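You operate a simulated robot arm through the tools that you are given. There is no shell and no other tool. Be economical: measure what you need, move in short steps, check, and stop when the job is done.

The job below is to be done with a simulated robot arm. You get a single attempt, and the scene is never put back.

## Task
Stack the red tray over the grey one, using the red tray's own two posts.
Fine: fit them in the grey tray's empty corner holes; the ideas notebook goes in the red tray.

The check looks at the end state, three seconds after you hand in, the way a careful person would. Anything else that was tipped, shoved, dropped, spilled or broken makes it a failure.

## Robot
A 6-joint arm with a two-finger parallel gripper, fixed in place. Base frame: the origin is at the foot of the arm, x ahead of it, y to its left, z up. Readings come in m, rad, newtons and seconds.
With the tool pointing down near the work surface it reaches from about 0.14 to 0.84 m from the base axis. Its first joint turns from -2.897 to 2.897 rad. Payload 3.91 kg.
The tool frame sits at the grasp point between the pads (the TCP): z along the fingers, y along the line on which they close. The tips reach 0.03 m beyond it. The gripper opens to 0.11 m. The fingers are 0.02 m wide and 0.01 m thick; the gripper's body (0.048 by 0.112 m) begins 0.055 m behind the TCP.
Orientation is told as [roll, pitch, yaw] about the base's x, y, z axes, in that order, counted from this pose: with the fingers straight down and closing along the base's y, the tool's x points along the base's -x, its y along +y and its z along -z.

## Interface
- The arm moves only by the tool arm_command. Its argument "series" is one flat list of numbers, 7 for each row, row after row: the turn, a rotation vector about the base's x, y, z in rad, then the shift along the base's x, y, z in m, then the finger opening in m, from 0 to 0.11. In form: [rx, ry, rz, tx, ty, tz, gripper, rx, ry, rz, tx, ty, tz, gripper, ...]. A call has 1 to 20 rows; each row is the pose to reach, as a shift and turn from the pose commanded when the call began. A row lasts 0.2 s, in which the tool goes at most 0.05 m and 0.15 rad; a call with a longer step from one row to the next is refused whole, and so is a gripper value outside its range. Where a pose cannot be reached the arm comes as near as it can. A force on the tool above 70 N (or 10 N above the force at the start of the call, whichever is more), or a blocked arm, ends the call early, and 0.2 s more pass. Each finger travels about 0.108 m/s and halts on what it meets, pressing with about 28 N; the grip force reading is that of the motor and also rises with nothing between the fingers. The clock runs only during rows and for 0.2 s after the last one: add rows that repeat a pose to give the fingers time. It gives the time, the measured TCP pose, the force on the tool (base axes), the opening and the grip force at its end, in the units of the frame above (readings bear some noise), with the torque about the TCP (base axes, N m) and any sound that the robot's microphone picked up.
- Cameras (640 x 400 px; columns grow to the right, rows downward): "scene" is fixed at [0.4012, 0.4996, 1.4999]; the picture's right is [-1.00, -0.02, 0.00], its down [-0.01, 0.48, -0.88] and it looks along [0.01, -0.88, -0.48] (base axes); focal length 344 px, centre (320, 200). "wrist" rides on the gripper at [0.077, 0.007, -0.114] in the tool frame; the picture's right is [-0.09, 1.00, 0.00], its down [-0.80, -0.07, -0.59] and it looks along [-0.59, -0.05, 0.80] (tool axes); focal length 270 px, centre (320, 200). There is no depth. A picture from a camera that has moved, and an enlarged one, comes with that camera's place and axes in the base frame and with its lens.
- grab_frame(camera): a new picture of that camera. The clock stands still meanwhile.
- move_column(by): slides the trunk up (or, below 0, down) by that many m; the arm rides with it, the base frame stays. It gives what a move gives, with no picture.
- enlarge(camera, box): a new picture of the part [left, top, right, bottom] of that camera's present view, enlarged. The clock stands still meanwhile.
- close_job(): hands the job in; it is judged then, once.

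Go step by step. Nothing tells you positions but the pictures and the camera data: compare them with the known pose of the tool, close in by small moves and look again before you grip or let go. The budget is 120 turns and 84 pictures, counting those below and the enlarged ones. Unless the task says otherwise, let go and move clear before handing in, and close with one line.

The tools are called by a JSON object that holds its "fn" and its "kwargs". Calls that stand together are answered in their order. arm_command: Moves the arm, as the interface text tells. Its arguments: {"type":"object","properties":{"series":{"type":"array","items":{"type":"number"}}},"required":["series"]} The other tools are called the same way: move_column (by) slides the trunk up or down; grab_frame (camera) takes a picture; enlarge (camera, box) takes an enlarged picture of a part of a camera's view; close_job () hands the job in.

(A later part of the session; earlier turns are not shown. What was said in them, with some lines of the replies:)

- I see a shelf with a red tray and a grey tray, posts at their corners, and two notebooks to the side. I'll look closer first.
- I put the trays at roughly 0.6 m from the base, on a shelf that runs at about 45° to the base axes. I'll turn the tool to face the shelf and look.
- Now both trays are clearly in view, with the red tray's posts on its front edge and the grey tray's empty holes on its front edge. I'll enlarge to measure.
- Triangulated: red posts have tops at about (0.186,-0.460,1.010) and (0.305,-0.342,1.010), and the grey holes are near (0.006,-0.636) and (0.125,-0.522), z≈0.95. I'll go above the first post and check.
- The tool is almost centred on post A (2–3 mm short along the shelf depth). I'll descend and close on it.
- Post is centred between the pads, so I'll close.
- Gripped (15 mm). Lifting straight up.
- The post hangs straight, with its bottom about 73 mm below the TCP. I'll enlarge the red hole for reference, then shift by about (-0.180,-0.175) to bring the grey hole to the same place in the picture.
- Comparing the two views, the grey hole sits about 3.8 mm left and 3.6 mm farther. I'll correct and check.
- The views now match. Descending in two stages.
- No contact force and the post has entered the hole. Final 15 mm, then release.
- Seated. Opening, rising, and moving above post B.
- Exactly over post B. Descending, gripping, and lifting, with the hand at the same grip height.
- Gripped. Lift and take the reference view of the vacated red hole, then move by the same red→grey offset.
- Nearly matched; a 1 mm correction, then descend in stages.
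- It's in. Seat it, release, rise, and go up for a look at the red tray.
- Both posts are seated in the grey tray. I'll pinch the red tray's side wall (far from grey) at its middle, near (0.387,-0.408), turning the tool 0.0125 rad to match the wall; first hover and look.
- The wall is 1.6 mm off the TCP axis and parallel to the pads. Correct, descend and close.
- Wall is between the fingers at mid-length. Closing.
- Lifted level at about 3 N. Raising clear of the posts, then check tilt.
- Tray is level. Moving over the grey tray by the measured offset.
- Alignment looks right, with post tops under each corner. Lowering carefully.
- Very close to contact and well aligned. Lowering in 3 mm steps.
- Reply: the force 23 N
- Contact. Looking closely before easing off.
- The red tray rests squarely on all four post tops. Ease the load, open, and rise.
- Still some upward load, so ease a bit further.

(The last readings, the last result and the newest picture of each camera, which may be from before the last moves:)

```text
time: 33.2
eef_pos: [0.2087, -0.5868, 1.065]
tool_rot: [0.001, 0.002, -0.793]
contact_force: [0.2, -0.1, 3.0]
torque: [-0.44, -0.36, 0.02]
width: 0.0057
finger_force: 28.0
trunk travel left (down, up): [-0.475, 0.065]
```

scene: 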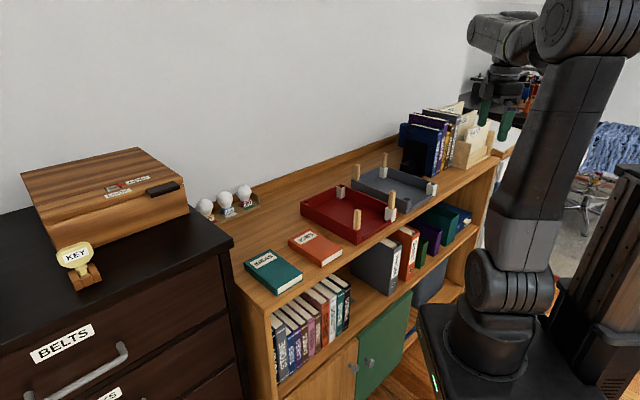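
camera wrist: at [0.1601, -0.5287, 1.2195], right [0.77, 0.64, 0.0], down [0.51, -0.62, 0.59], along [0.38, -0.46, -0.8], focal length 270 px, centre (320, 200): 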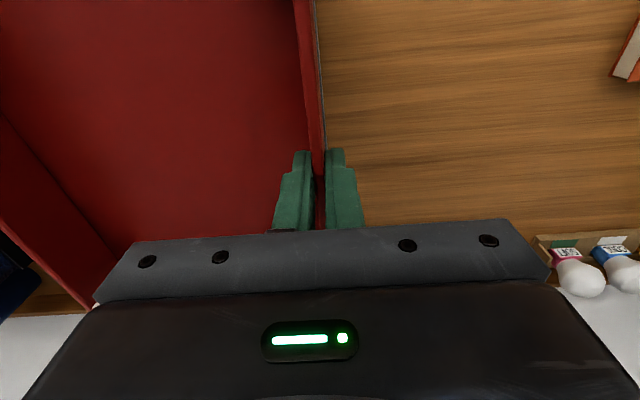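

Load nearly gone. Opening and rising.

{"fn": "arm_command", "kwargs": {"series": [0, 0, 0, 0, 0, 0, 0.01, 0, 0, 0, 0, 0, 0, 0.025, 0, 0, 0, 0, 0, 0, 0.04, 0, 0, 0, 0, 0, 0, 0.04, 0, 0, 0, 0, 0, 0.03, 0.04, 0, 0, 0, 0, 0, 0.07, 0.04, 0, 0, 0, 0, 0, 0.1, 0.04, 0, 0, 0, 0, 0, 0.1, 0.04]}}

{"fn": "enlarge", "kwargs": {"camera": "scene", "box": [340, 120, 450, 220]}}

{"fn": "grab_frame", "kwargs": {"camera": "wrist"}}

```text
time: 35.0
eef_pos: [0.2085, -0.587, 1.1668]
tool_rot: [-0.001, -0.001, -0.791]
contact_force: [0.3, -0.4, 0.1]
torque: [0.02, 0.01, 0.01]
width: 0.0401
finger_force: 0.0
trunk travel left (down, up): [-0.475, 0.065]
```

```text
4.00 times, centred on (395, 170) of scene
camera zoom: at [0.4012, 0.4996, 1.4999], right [-1.0, -0.02, 0.0], down [-0.01, 0.48, -0.88], along [0.01, -0.88, -0.48], focal length 1376 px, centre (20, 320)
```

zoom: 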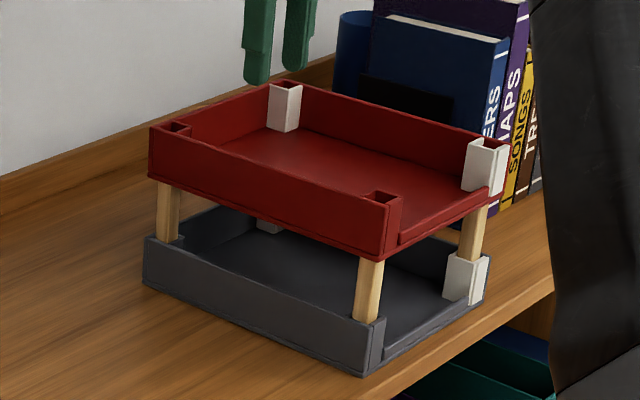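

```text
42 pictures are left
camera wrist: at [0.1602, -0.5287, 1.2815], right [0.77, 0.64, 0.0], down [0.51, -0.62, 0.59], along [0.38, -0.46, -0.8], focal length 270 px, centre (320, 200)
```

wrist: 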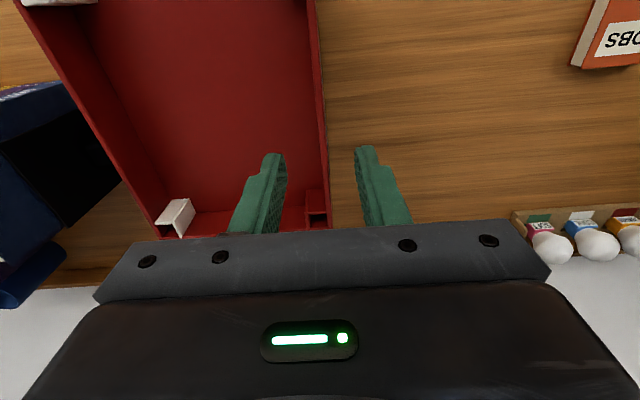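

The stack stands level. Next I'll go to the IDEAS notebook, estimated near (0.527,-0.182), and look from above.

{"fn": "arm_command", "kwargs": {"series": [0, 0, 0, 0.0235, 0.037, 0, 0.06, 0, 0, 0, 0.047, 0.0735, 0, 0.08, 0, 0, 0, 0.0705, 0.11, 0, 0.1, 0, 0, 0, 0.094, 0.147, 0, 0.11, 0, 0, 0, 0.1175, 0.183, 0, 0.11, 0, 0, 0, 0.141, 0.22, 0, 0.11, 0, 0, 0, 0.1645, 0.257, 0, 0.11, 0, 0, 0, 0.188, 0.293, 0, 0.11, 0, 0, 0, 0.2115, 0.33, 0, 0.11, 0, 0, 0, 0.235, 0.367, 0, 0.11, 0, 0, 0, 0.2585, 0.4035, 0, 0.11, 0, 0, 0, 0.2815, 0.44, 0, 0.11, 0, 0, 0, 0.2815, 0.44, 0, 0.11]}}

{"fn": "grab_frame", "kwargs": {"camera": "wrist"}}

{"fn": "grab_frame", "kwargs": {"camera": "scene"}}

```text
time: 37.8
eef_pos: [0.4915, -0.1469, 1.1654]
tool_rot: [0.0, 0.001, -0.792]
contact_force: [0.2, 0.1, -0.3]
torque: [0.0, -0.01, 0.03]
width: 0.1099
finger_force: 0.1
trunk travel left (down, up): [-0.475, 0.065]
```

```text
41 pictures are left
camera wrist: at [0.4415, -0.0872, 1.2793], right [0.77, 0.64, 0.0], down [0.51, -0.62, 0.59], along [0.38, -0.46, -0.8], focal length 270 px, centre (320, 200)
```

wrist: 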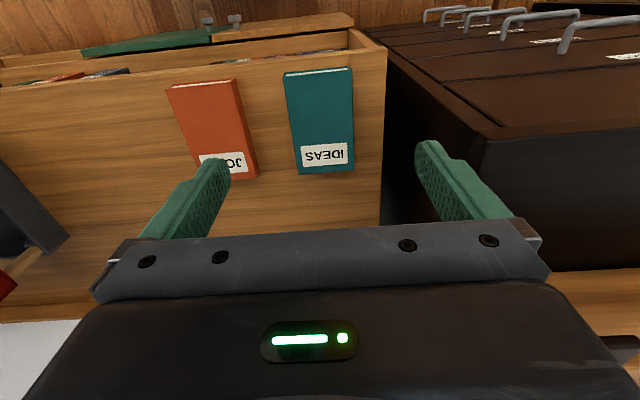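

```text
40 pictures are left
```

scene: 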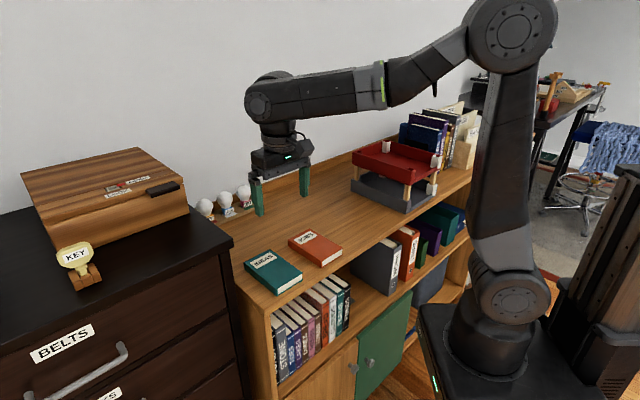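

{"fn": "enlarge", "kwargs": {"camera": "wrist", "box": [260, 50, 420, 190]}}

{"fn": "enlarge", "kwargs": {"camera": "scene", "box": [210, 210, 350, 310]}}

```text
2.86 times, centred on (340, 120) of wrist
camera zoom: at [0.4415, -0.0872, 1.2793], right [0.77, 0.64, 0.0], down [0.51, -0.62, 0.59], along [0.38, -0.46, -0.8], focal length 772 px, centre (263, 429)
```

zoom: 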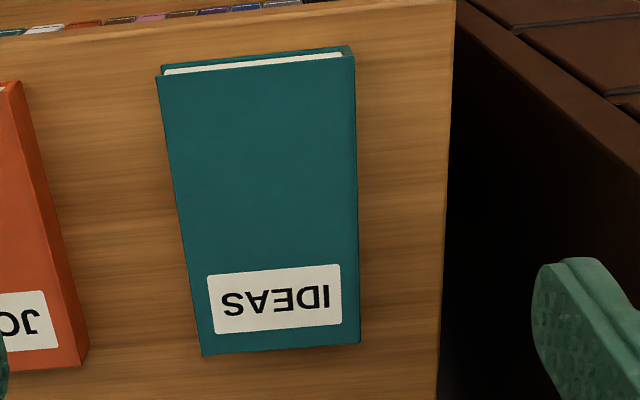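

```text
4.00 times, centred on (280, 260) of scene
camera zoom: at [0.4012, 0.4996, 1.4999], right [-1.0, -0.02, 0.0], down [-0.01, 0.48, -0.88], along [0.01, -0.88, -0.48], focal length 1376 px, centre (480, -40)
```

zoom: 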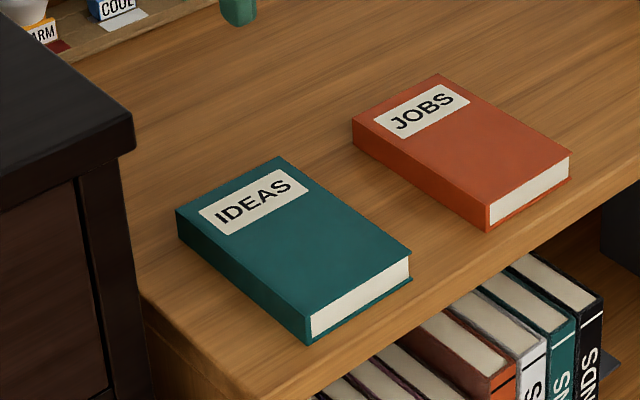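

Notebook measures about 83 × 136 mm, centred near (0.531,-0.191), already aligned with my tool yaw. The dresser is tall and near, so I'll check clearance there.

{"fn": "enlarge", "kwargs": {"camera": "wrist", "box": [350, 20, 640, 220]}}

{"fn": "enlarge", "kwargs": {"camera": "scene", "box": [180, 130, 340, 270]}}

```text
2.00 times, centred on (495, 120) of wrist
camera zoom: at [0.4415, -0.0872, 1.2793], right [0.77, 0.64, 0.0], down [0.51, -0.62, 0.59], along [0.38, -0.46, -0.8], focal length 541 px, centre (-30, 360)
```

zoom: 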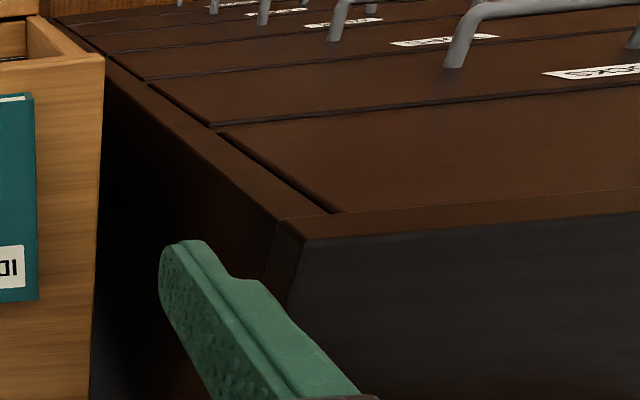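

```text
2.86 times, centred on (260, 200) of scene
camera zoom: at [0.4012, 0.4996, 1.4999], right [-1.0, -0.02, 0.0], down [-0.01, 0.48, -0.88], along [0.01, -0.88, -0.48], focal length 983 px, centre (491, 200)
```

zoom: 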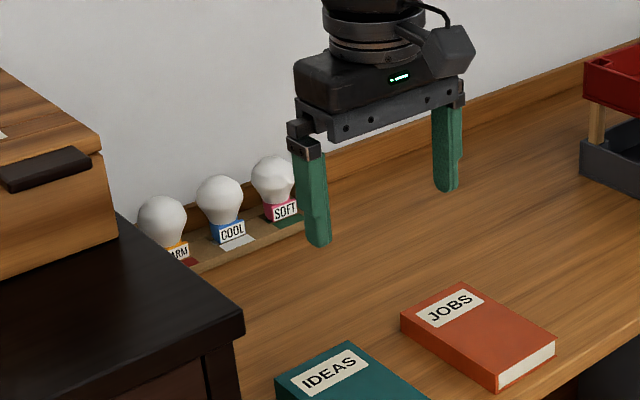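

Dresser edge is 0.12 m to the side of the notebook centre, so there's room. I'll hover over the notebook and check.

{"fn": "arm_command", "kwargs": {"series": [0, 0, 0, 0.015, -0.017, -0.03, 0.11, 0, 0, 0, 0.03, -0.034, -0.06, 0.11, 0, 0, 0, 0.0397, -0.0438, -0.1, 0.11, 0, 0, 0, 0.0397, -0.0438, -0.14, 0.11, 0, 0, 0, 0.0397, -0.0438, -0.166, 0.11, 0, 0, 0, 0.0397, -0.0438, -0.166, 0.11]}}

{"fn": "grab_frame", "kwargs": {"camera": "wrist"}}

{"fn": "enlarge", "kwargs": {"camera": "scene", "box": [200, 170, 360, 310]}}

```text
time: 39.2
eef_pos: [0.5291, -0.1906, 0.999]
tool_rot: [0.001, 0.001, -0.792]
contact_force: [-0.8, 0.6, -0.2]
torque: [0.0, -0.01, 0.01]
width: 0.1099
finger_force: 0.1
trunk travel left (down, up): [-0.475, 0.065]
```

```text
35 pictures are left
camera wrist: at [0.4802, -0.1319, 1.114], right [0.77, 0.64, 0.0], down [0.51, -0.62, 0.59], along [0.38, -0.46, -0.8], focal length 270 px, centre (320, 200)
```

wrist: 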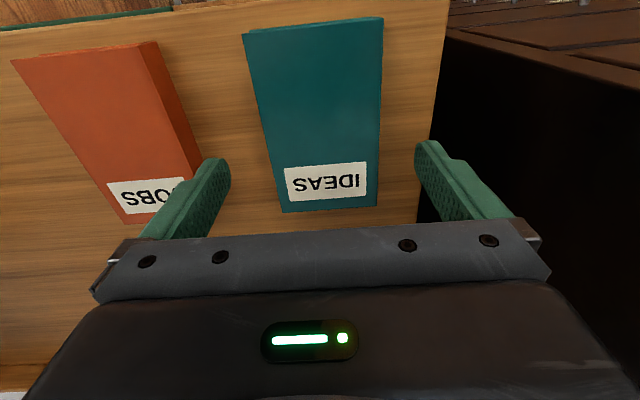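

```text
2.86 times, centred on (280, 240) of scene
camera zoom: at [0.4012, 0.4996, 1.4999], right [-1.0, -0.02, 0.0], down [-0.01, 0.48, -0.88], along [0.01, -0.88, -0.48], focal length 983 px, centre (434, 86)
```

zoom: 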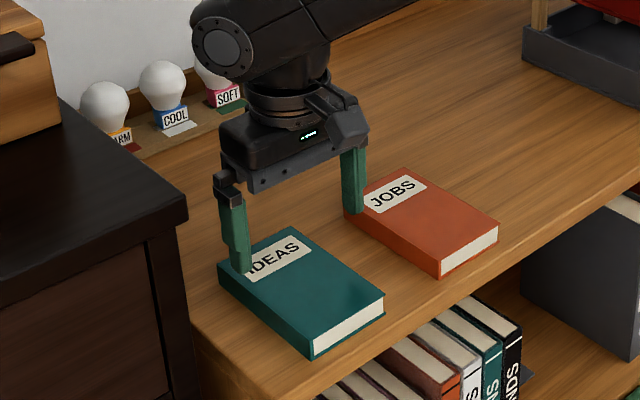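

Fingers straddle IDEAS well clear of JOBS. Small 2 mm correction, descend, close.

{"fn": "arm_command", "kwargs": {"series": [0, 0, 0, 0.0025, -0.0004, -0.025, 0.11, 0, 0, 0, 0.0025, -0.0004, -0.045, 0.11, 0, 0, 0, 0.0025, -0.0004, -0.055, 0.11, 0, 0, 0, 0.0025, -0.0004, -0.055, 0.11]}}

{"fn": "enlarge", "kwargs": {"camera": "scene", "box": [220, 200, 340, 300]}}

```text
time: 40.2
eef_pos: [0.5319, -0.1913, 0.9451]
tool_rot: [0.002, 0.0, -0.791]
contact_force: [0.5, -0.1, -0.5]
torque: [0.02, 0.02, 0.03]
width: 0.1099
finger_force: 0.0
trunk travel left (down, up): [-0.475, 0.065]
```

```text
4.00 times, centred on (280, 250) of scene
camera zoom: at [0.4012, 0.4996, 1.4999], right [-1.0, -0.02, 0.0], down [-0.01, 0.48, -0.88], along [0.01, -0.88, -0.48], focal length 1376 px, centre (480, 0)
```

zoom: 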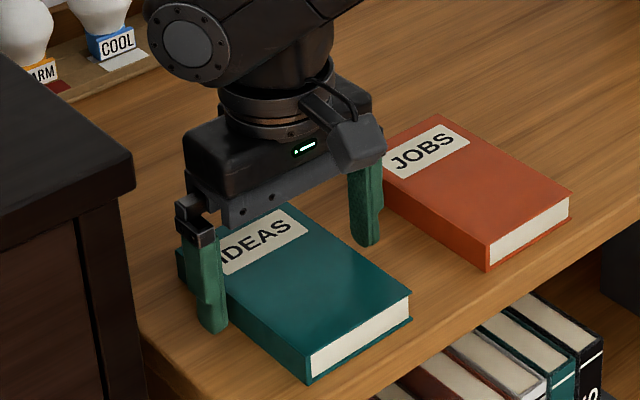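

Both fingers are alongside the notebook. Closing, then lifting slightly.

{"fn": "arm_command", "kwargs": {"series": [0, 0, 0, 0, 0, 0, 0.09, 0, 0, 0, 0, 0, 0, 0.07, 0, 0, 0, 0, 0, 0, 0.05, 0, 0, 0, 0, 0, 0, 0.05]}}

{"fn": "arm_command", "kwargs": {"series": [0, 0, 0, 0, 0, 0.01, 0.03, 0, 0, 0, 0, 0, 0.02, 0.03, 0, 0, 0, 0, 0, 0.02, 0.03]}}

{"fn": "enlarge", "kwargs": {"camera": "scene", "box": [220, 190, 340, 290]}}

```text
time: 41.2
eef_pos: [0.5317, -0.1908, 0.9451]
tool_rot: [0.0, 0.002, -0.793]
contact_force: [-0.8, -0.3, 0.6]
torque: [-0.12, -0.02, -0.03]
width: 0.0846
finger_force: 27.8
trunk travel left (down, up): [-0.475, 0.065]
```

```text
time: 42.0
eef_pos: [0.5333, -0.1906, 0.9647]
tool_rot: [-0.001, 0.0, -0.792]
contact_force: [0.0, -0.7, -2.5]
torque: [-0.02, 0.01, -0.03]
width: 0.0842
finger_force: 27.4
trunk travel left (down, up): [-0.475, 0.065]
```

```text
4.00 times, centred on (280, 240) of scene
camera zoom: at [0.4012, 0.4996, 1.4999], right [-1.0, -0.02, 0.0], down [-0.01, 0.48, -0.88], along [0.01, -0.88, -0.48], focal length 1376 px, centre (480, 40)
```

zoom: 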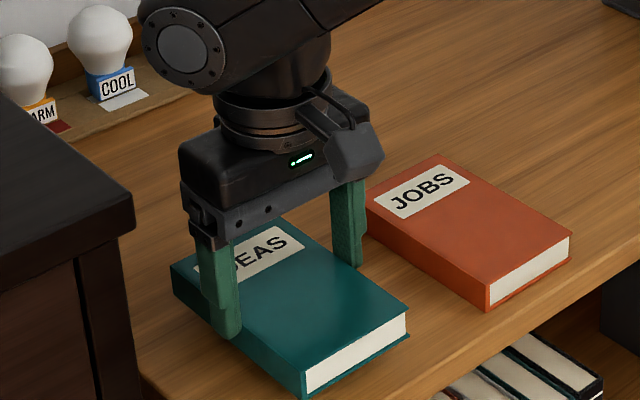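

Held level at about 2.5 N. Raising and carrying to above the red tray's centre, near (0.140,-0.652).

{"fn": "arm_command", "kwargs": {"series": [0, 0, 0, 0, 0, 0.045, 0.03, 0, 0, 0, 0, 0, 0.09, 0.03, 0, 0, 0, 0, 0, 0.135, 0.03, 0, 0, 0, 0, 0, 0.18, 0.03, 0, 0, 0, 0, 0, 0.2, 0.03, 0, 0, 0, -0.0302, -0.0355, 0.2, 0.03, 0, 0, 0, -0.0604, -0.071, 0.2, 0.03, 0, 0, 0, -0.0906, -0.1065, 0.2, 0.03, 0, 0, 0, -0.1208, -0.142, 0.2, 0.03, 0, 0, 0, -0.151, -0.1775, 0.2, 0.03, 0, 0, 0, -0.1812, -0.213, 0.2, 0.03, 0, 0, 0, -0.2114, -0.2485, 0.2, 0.03, 0, 0, 0, -0.2416, -0.284, 0.2, 0.03, 0, 0, 0, -0.2718, -0.3195, 0.2, 0.03, 0, 0, 0, -0.302, -0.355, 0.2, 0.03, 0, 0, 0, -0.3322, -0.3905, 0.2, 0.03, 0, 0, 0, -0.3624, -0.426, 0.2, 0.03, 0, 0, 0, -0.3925, -0.4615, 0.2, 0.03, 0, 0, 0, -0.3925, -0.4615, 0.2, 0.03]}}

{"fn": "grab_frame", "kwargs": {"camera": "wrist"}}

{"fn": "enlarge", "kwargs": {"camera": "scene", "box": [330, 90, 460, 220]}}

```text
time: 46.0
eef_pos: [0.1405, -0.6537, 1.1645]
tool_rot: [0.001, 0.0, -0.791]
contact_force: [-0.8, 0.6, -2.5]
torque: [0.03, 0.04, -0.01]
width: 0.0847
finger_force: 28.0
trunk travel left (down, up): [-0.475, 0.065]
```

```text
31 pictures are left
camera wrist: at [0.0916, -0.5945, 1.2798], right [0.77, 0.64, 0.0], down [0.51, -0.62, 0.59], along [0.38, -0.46, -0.8], focal length 270 px, centre (320, 200)
```

wrist: 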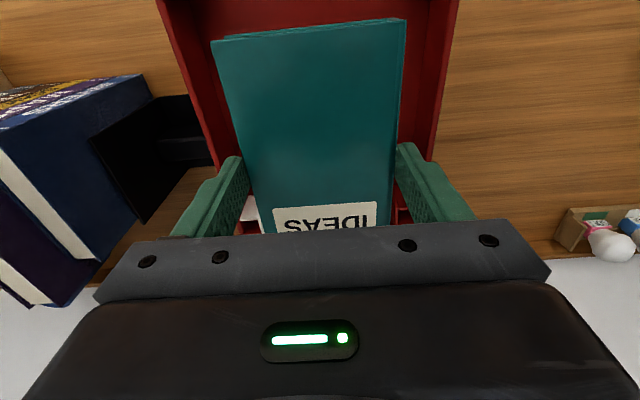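

```text
3.08 times, centred on (395, 155) of scene
camera zoom: at [0.4012, 0.4996, 1.4999], right [-1.0, -0.02, 0.0], down [-0.01, 0.48, -0.88], along [0.01, -0.88, -0.48], focal length 1058 px, centre (89, 338)
```

zoom: 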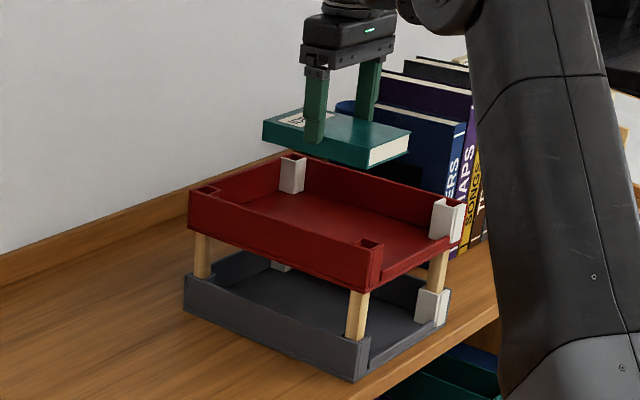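

Notebook is centred over the tray. Lowering to just above the floor.

{"fn": "arm_command", "kwargs": {"series": [0, 0, 0, 0, 0, -0.035, 0.03, 0, 0, 0, 0, 0, -0.065, 0.03, 0, 0, 0, 0, 0, -0.085, 0.03, 0, 0, 0, 0, 0, -0.092, 0.03, 0, 0, 0, 0, 0, -0.092, 0.03]}}

{"fn": "enlarge", "kwargs": {"camera": "scene", "box": [335, 110, 455, 220]}}

```text
time: 47.2
eef_pos: [0.1406, -0.653, 1.072]
tool_rot: [0.0, -0.001, -0.791]
contact_force: [-0.3, 0.2, -3.5]
torque: [0.01, 0.0, -0.05]
width: 0.0844
finger_force: 27.6
trunk travel left (down, up): [-0.475, 0.065]
```

```text
3.64 times, centred on (395, 165) of scene
camera zoom: at [0.4012, 0.4996, 1.4999], right [-1.0, -0.02, 0.0], down [-0.01, 0.48, -0.88], along [0.01, -0.88, -0.48], focal length 1251 px, centre (47, 327)
```

zoom: 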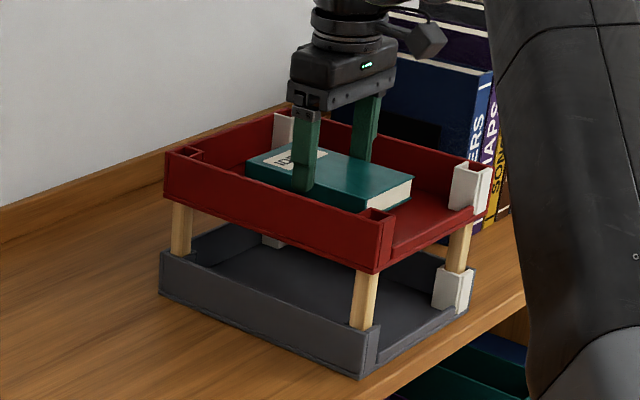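

About 1 cm left. Small steps with force check.

{"fn": "arm_command", "kwargs": {"series": [0, 0, 0, 0, 0, -0.002, 0.03, 0, 0, 0, 0, 0, -0.004, 0.03, 0, 0, 0, 0, 0, -0.006, 0.03]}}

```text
time: 48.0
eef_pos: [0.1403, -0.653, 1.0666]
tool_rot: [0.0, 0.0, -0.792]
contact_force: [-0.1, 1.1, -2.5]
torque: [-0.01, 0.0, 0.03]
width: 0.0844
finger_force: 27.9
trunk travel left (down, up): [-0.475, 0.065]
```

{"fn": "arm_command", "kwargs": {"series": [0, 0, 0, 0, 0, -0.002, 0.03, 0, 0, 0, 0, 0, -0.003, 0.03]}}

```text
time: 48.6
eef_pos: [0.1412, -0.6534, 1.062]
tool_rot: [0.001, -0.001, -0.792]
contact_force: [0.0, 0.0, -2.7]
torque: [-0.02, -0.03, -0.02]
width: 0.0844
finger_force: 27.6
trunk travel left (down, up): [-0.475, 0.065]
```

{"fn": "arm_command", "kwargs": {"series": [0, 0, 0, 0, 0, -0.0015, 0.03, 0, 0, 0, 0, 0, -0.003, 0.03]}}

```text
time: 49.2
eef_pos: [0.1397, -0.6534, 1.0609]
tool_rot: [0.001, 0.001, -0.791]
contact_force: [-0.2, -0.6, -0.2]
torque: [-0.13, -0.06, 0.0]
width: 0.0846
finger_force: 28.2
trunk travel left (down, up): [-0.475, 0.065]
```

The notebook's weight is now on the tray floor. Opening and rising.

{"fn": "arm_command", "kwargs": {"series": [0, 0, 0, 0, 0, 0, 0.09, 0, 0, 0, 0, 0, 0, 0.1, 0, 0, 0, 0, 0, 0, 0.108, 0, 0, 0, 0, 0, 0, 0.108, 0, 0, 0, 0, 0, 0.03, 0.108, 0, 0, 0, 0, 0, 0.07, 0.108, 0, 0, 0, 0, 0, 0.11, 0.108, 0, 0, 0, 0, 0, 0.15, 0.108, 0, 0, 0, 0.03, 0.03, 0.17, 0.108, 0, 0, 0, 0.06, 0.06, 0.19, 0.108, 0, 0, 0, 0.09, 0.09, 0.2, 0.108, 0, 0, 0, 0.12, 0.12, 0.2, 0.108, 0, 0, 0, 0.12, 0.15, 0.2, 0.108, 0, 0, 0, 0.1, 0.19, 0.2, 0.108, 0, 0, 0, 0.1, 0.19, 0.2, 0.108]}}

{"fn": "grab_frame", "kwargs": {"camera": "scene"}}

{"fn": "enlarge", "kwargs": {"camera": "scene", "box": [335, 120, 455, 220]}}

{"fn": "grab_frame", "kwargs": {"camera": "wrist"}}

```text
time: 52.4
eef_pos: [0.2398, -0.4622, 1.2598]
tool_rot: [0.0, -0.001, -0.791]
contact_force: [0.3, -0.7, 0.5]
torque: [-0.02, -0.01, 0.02]
width: 0.108
finger_force: 0.0
trunk travel left (down, up): [-0.475, 0.065]
```

```text
28 pictures are left
```

scene: 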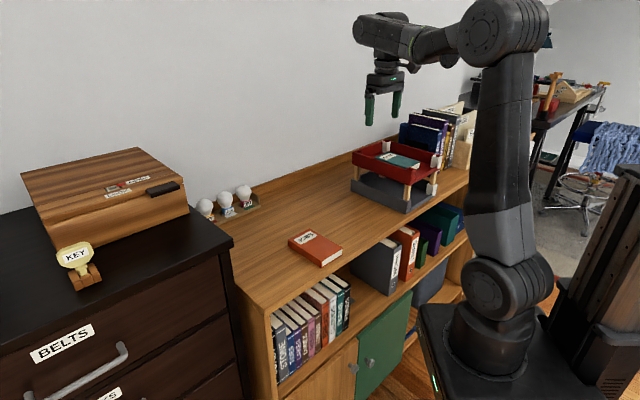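

```text
4.00 times, centred on (395, 170) of scene
camera zoom: at [0.4012, 0.4996, 1.4999], right [-1.0, -0.02, 0.0], down [-0.01, 0.48, -0.88], along [0.01, -0.88, -0.48], focal length 1376 px, centre (20, 320)
```

zoom: 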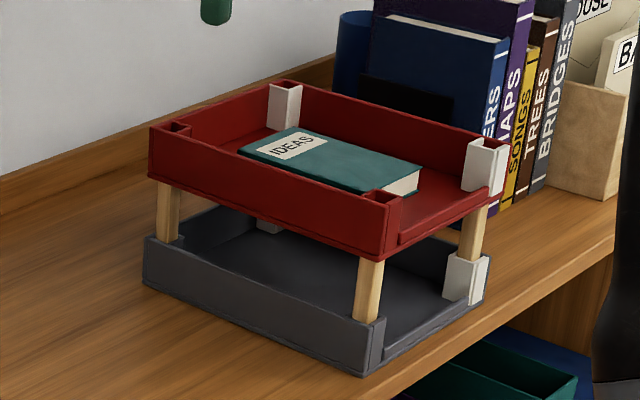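

```text
26 pictures are left
camera wrist: at [0.1911, -0.4035, 1.3745], right [0.77, 0.64, 0.0], down [0.51, -0.62, 0.59], along [0.38, -0.46, -0.8], focal length 270 px, centre (320, 200)
```

wrist: 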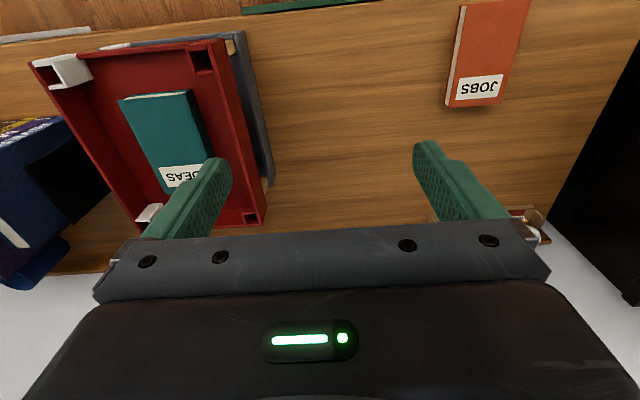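

The red tray rests on the four posts above the grey one, IDEAS lies flat inside it, and nothing else has moved. The arm is clear, so I'm handing in.

{"fn": "close_job", "kwargs": {}}

```text
The job is handed in.
```

The red tray now stands over the grey one, resting level on top of all four posts. Its own two are in the grey tray's front holes, the ideas notebook lies in the red tray, and I've handed the job in.
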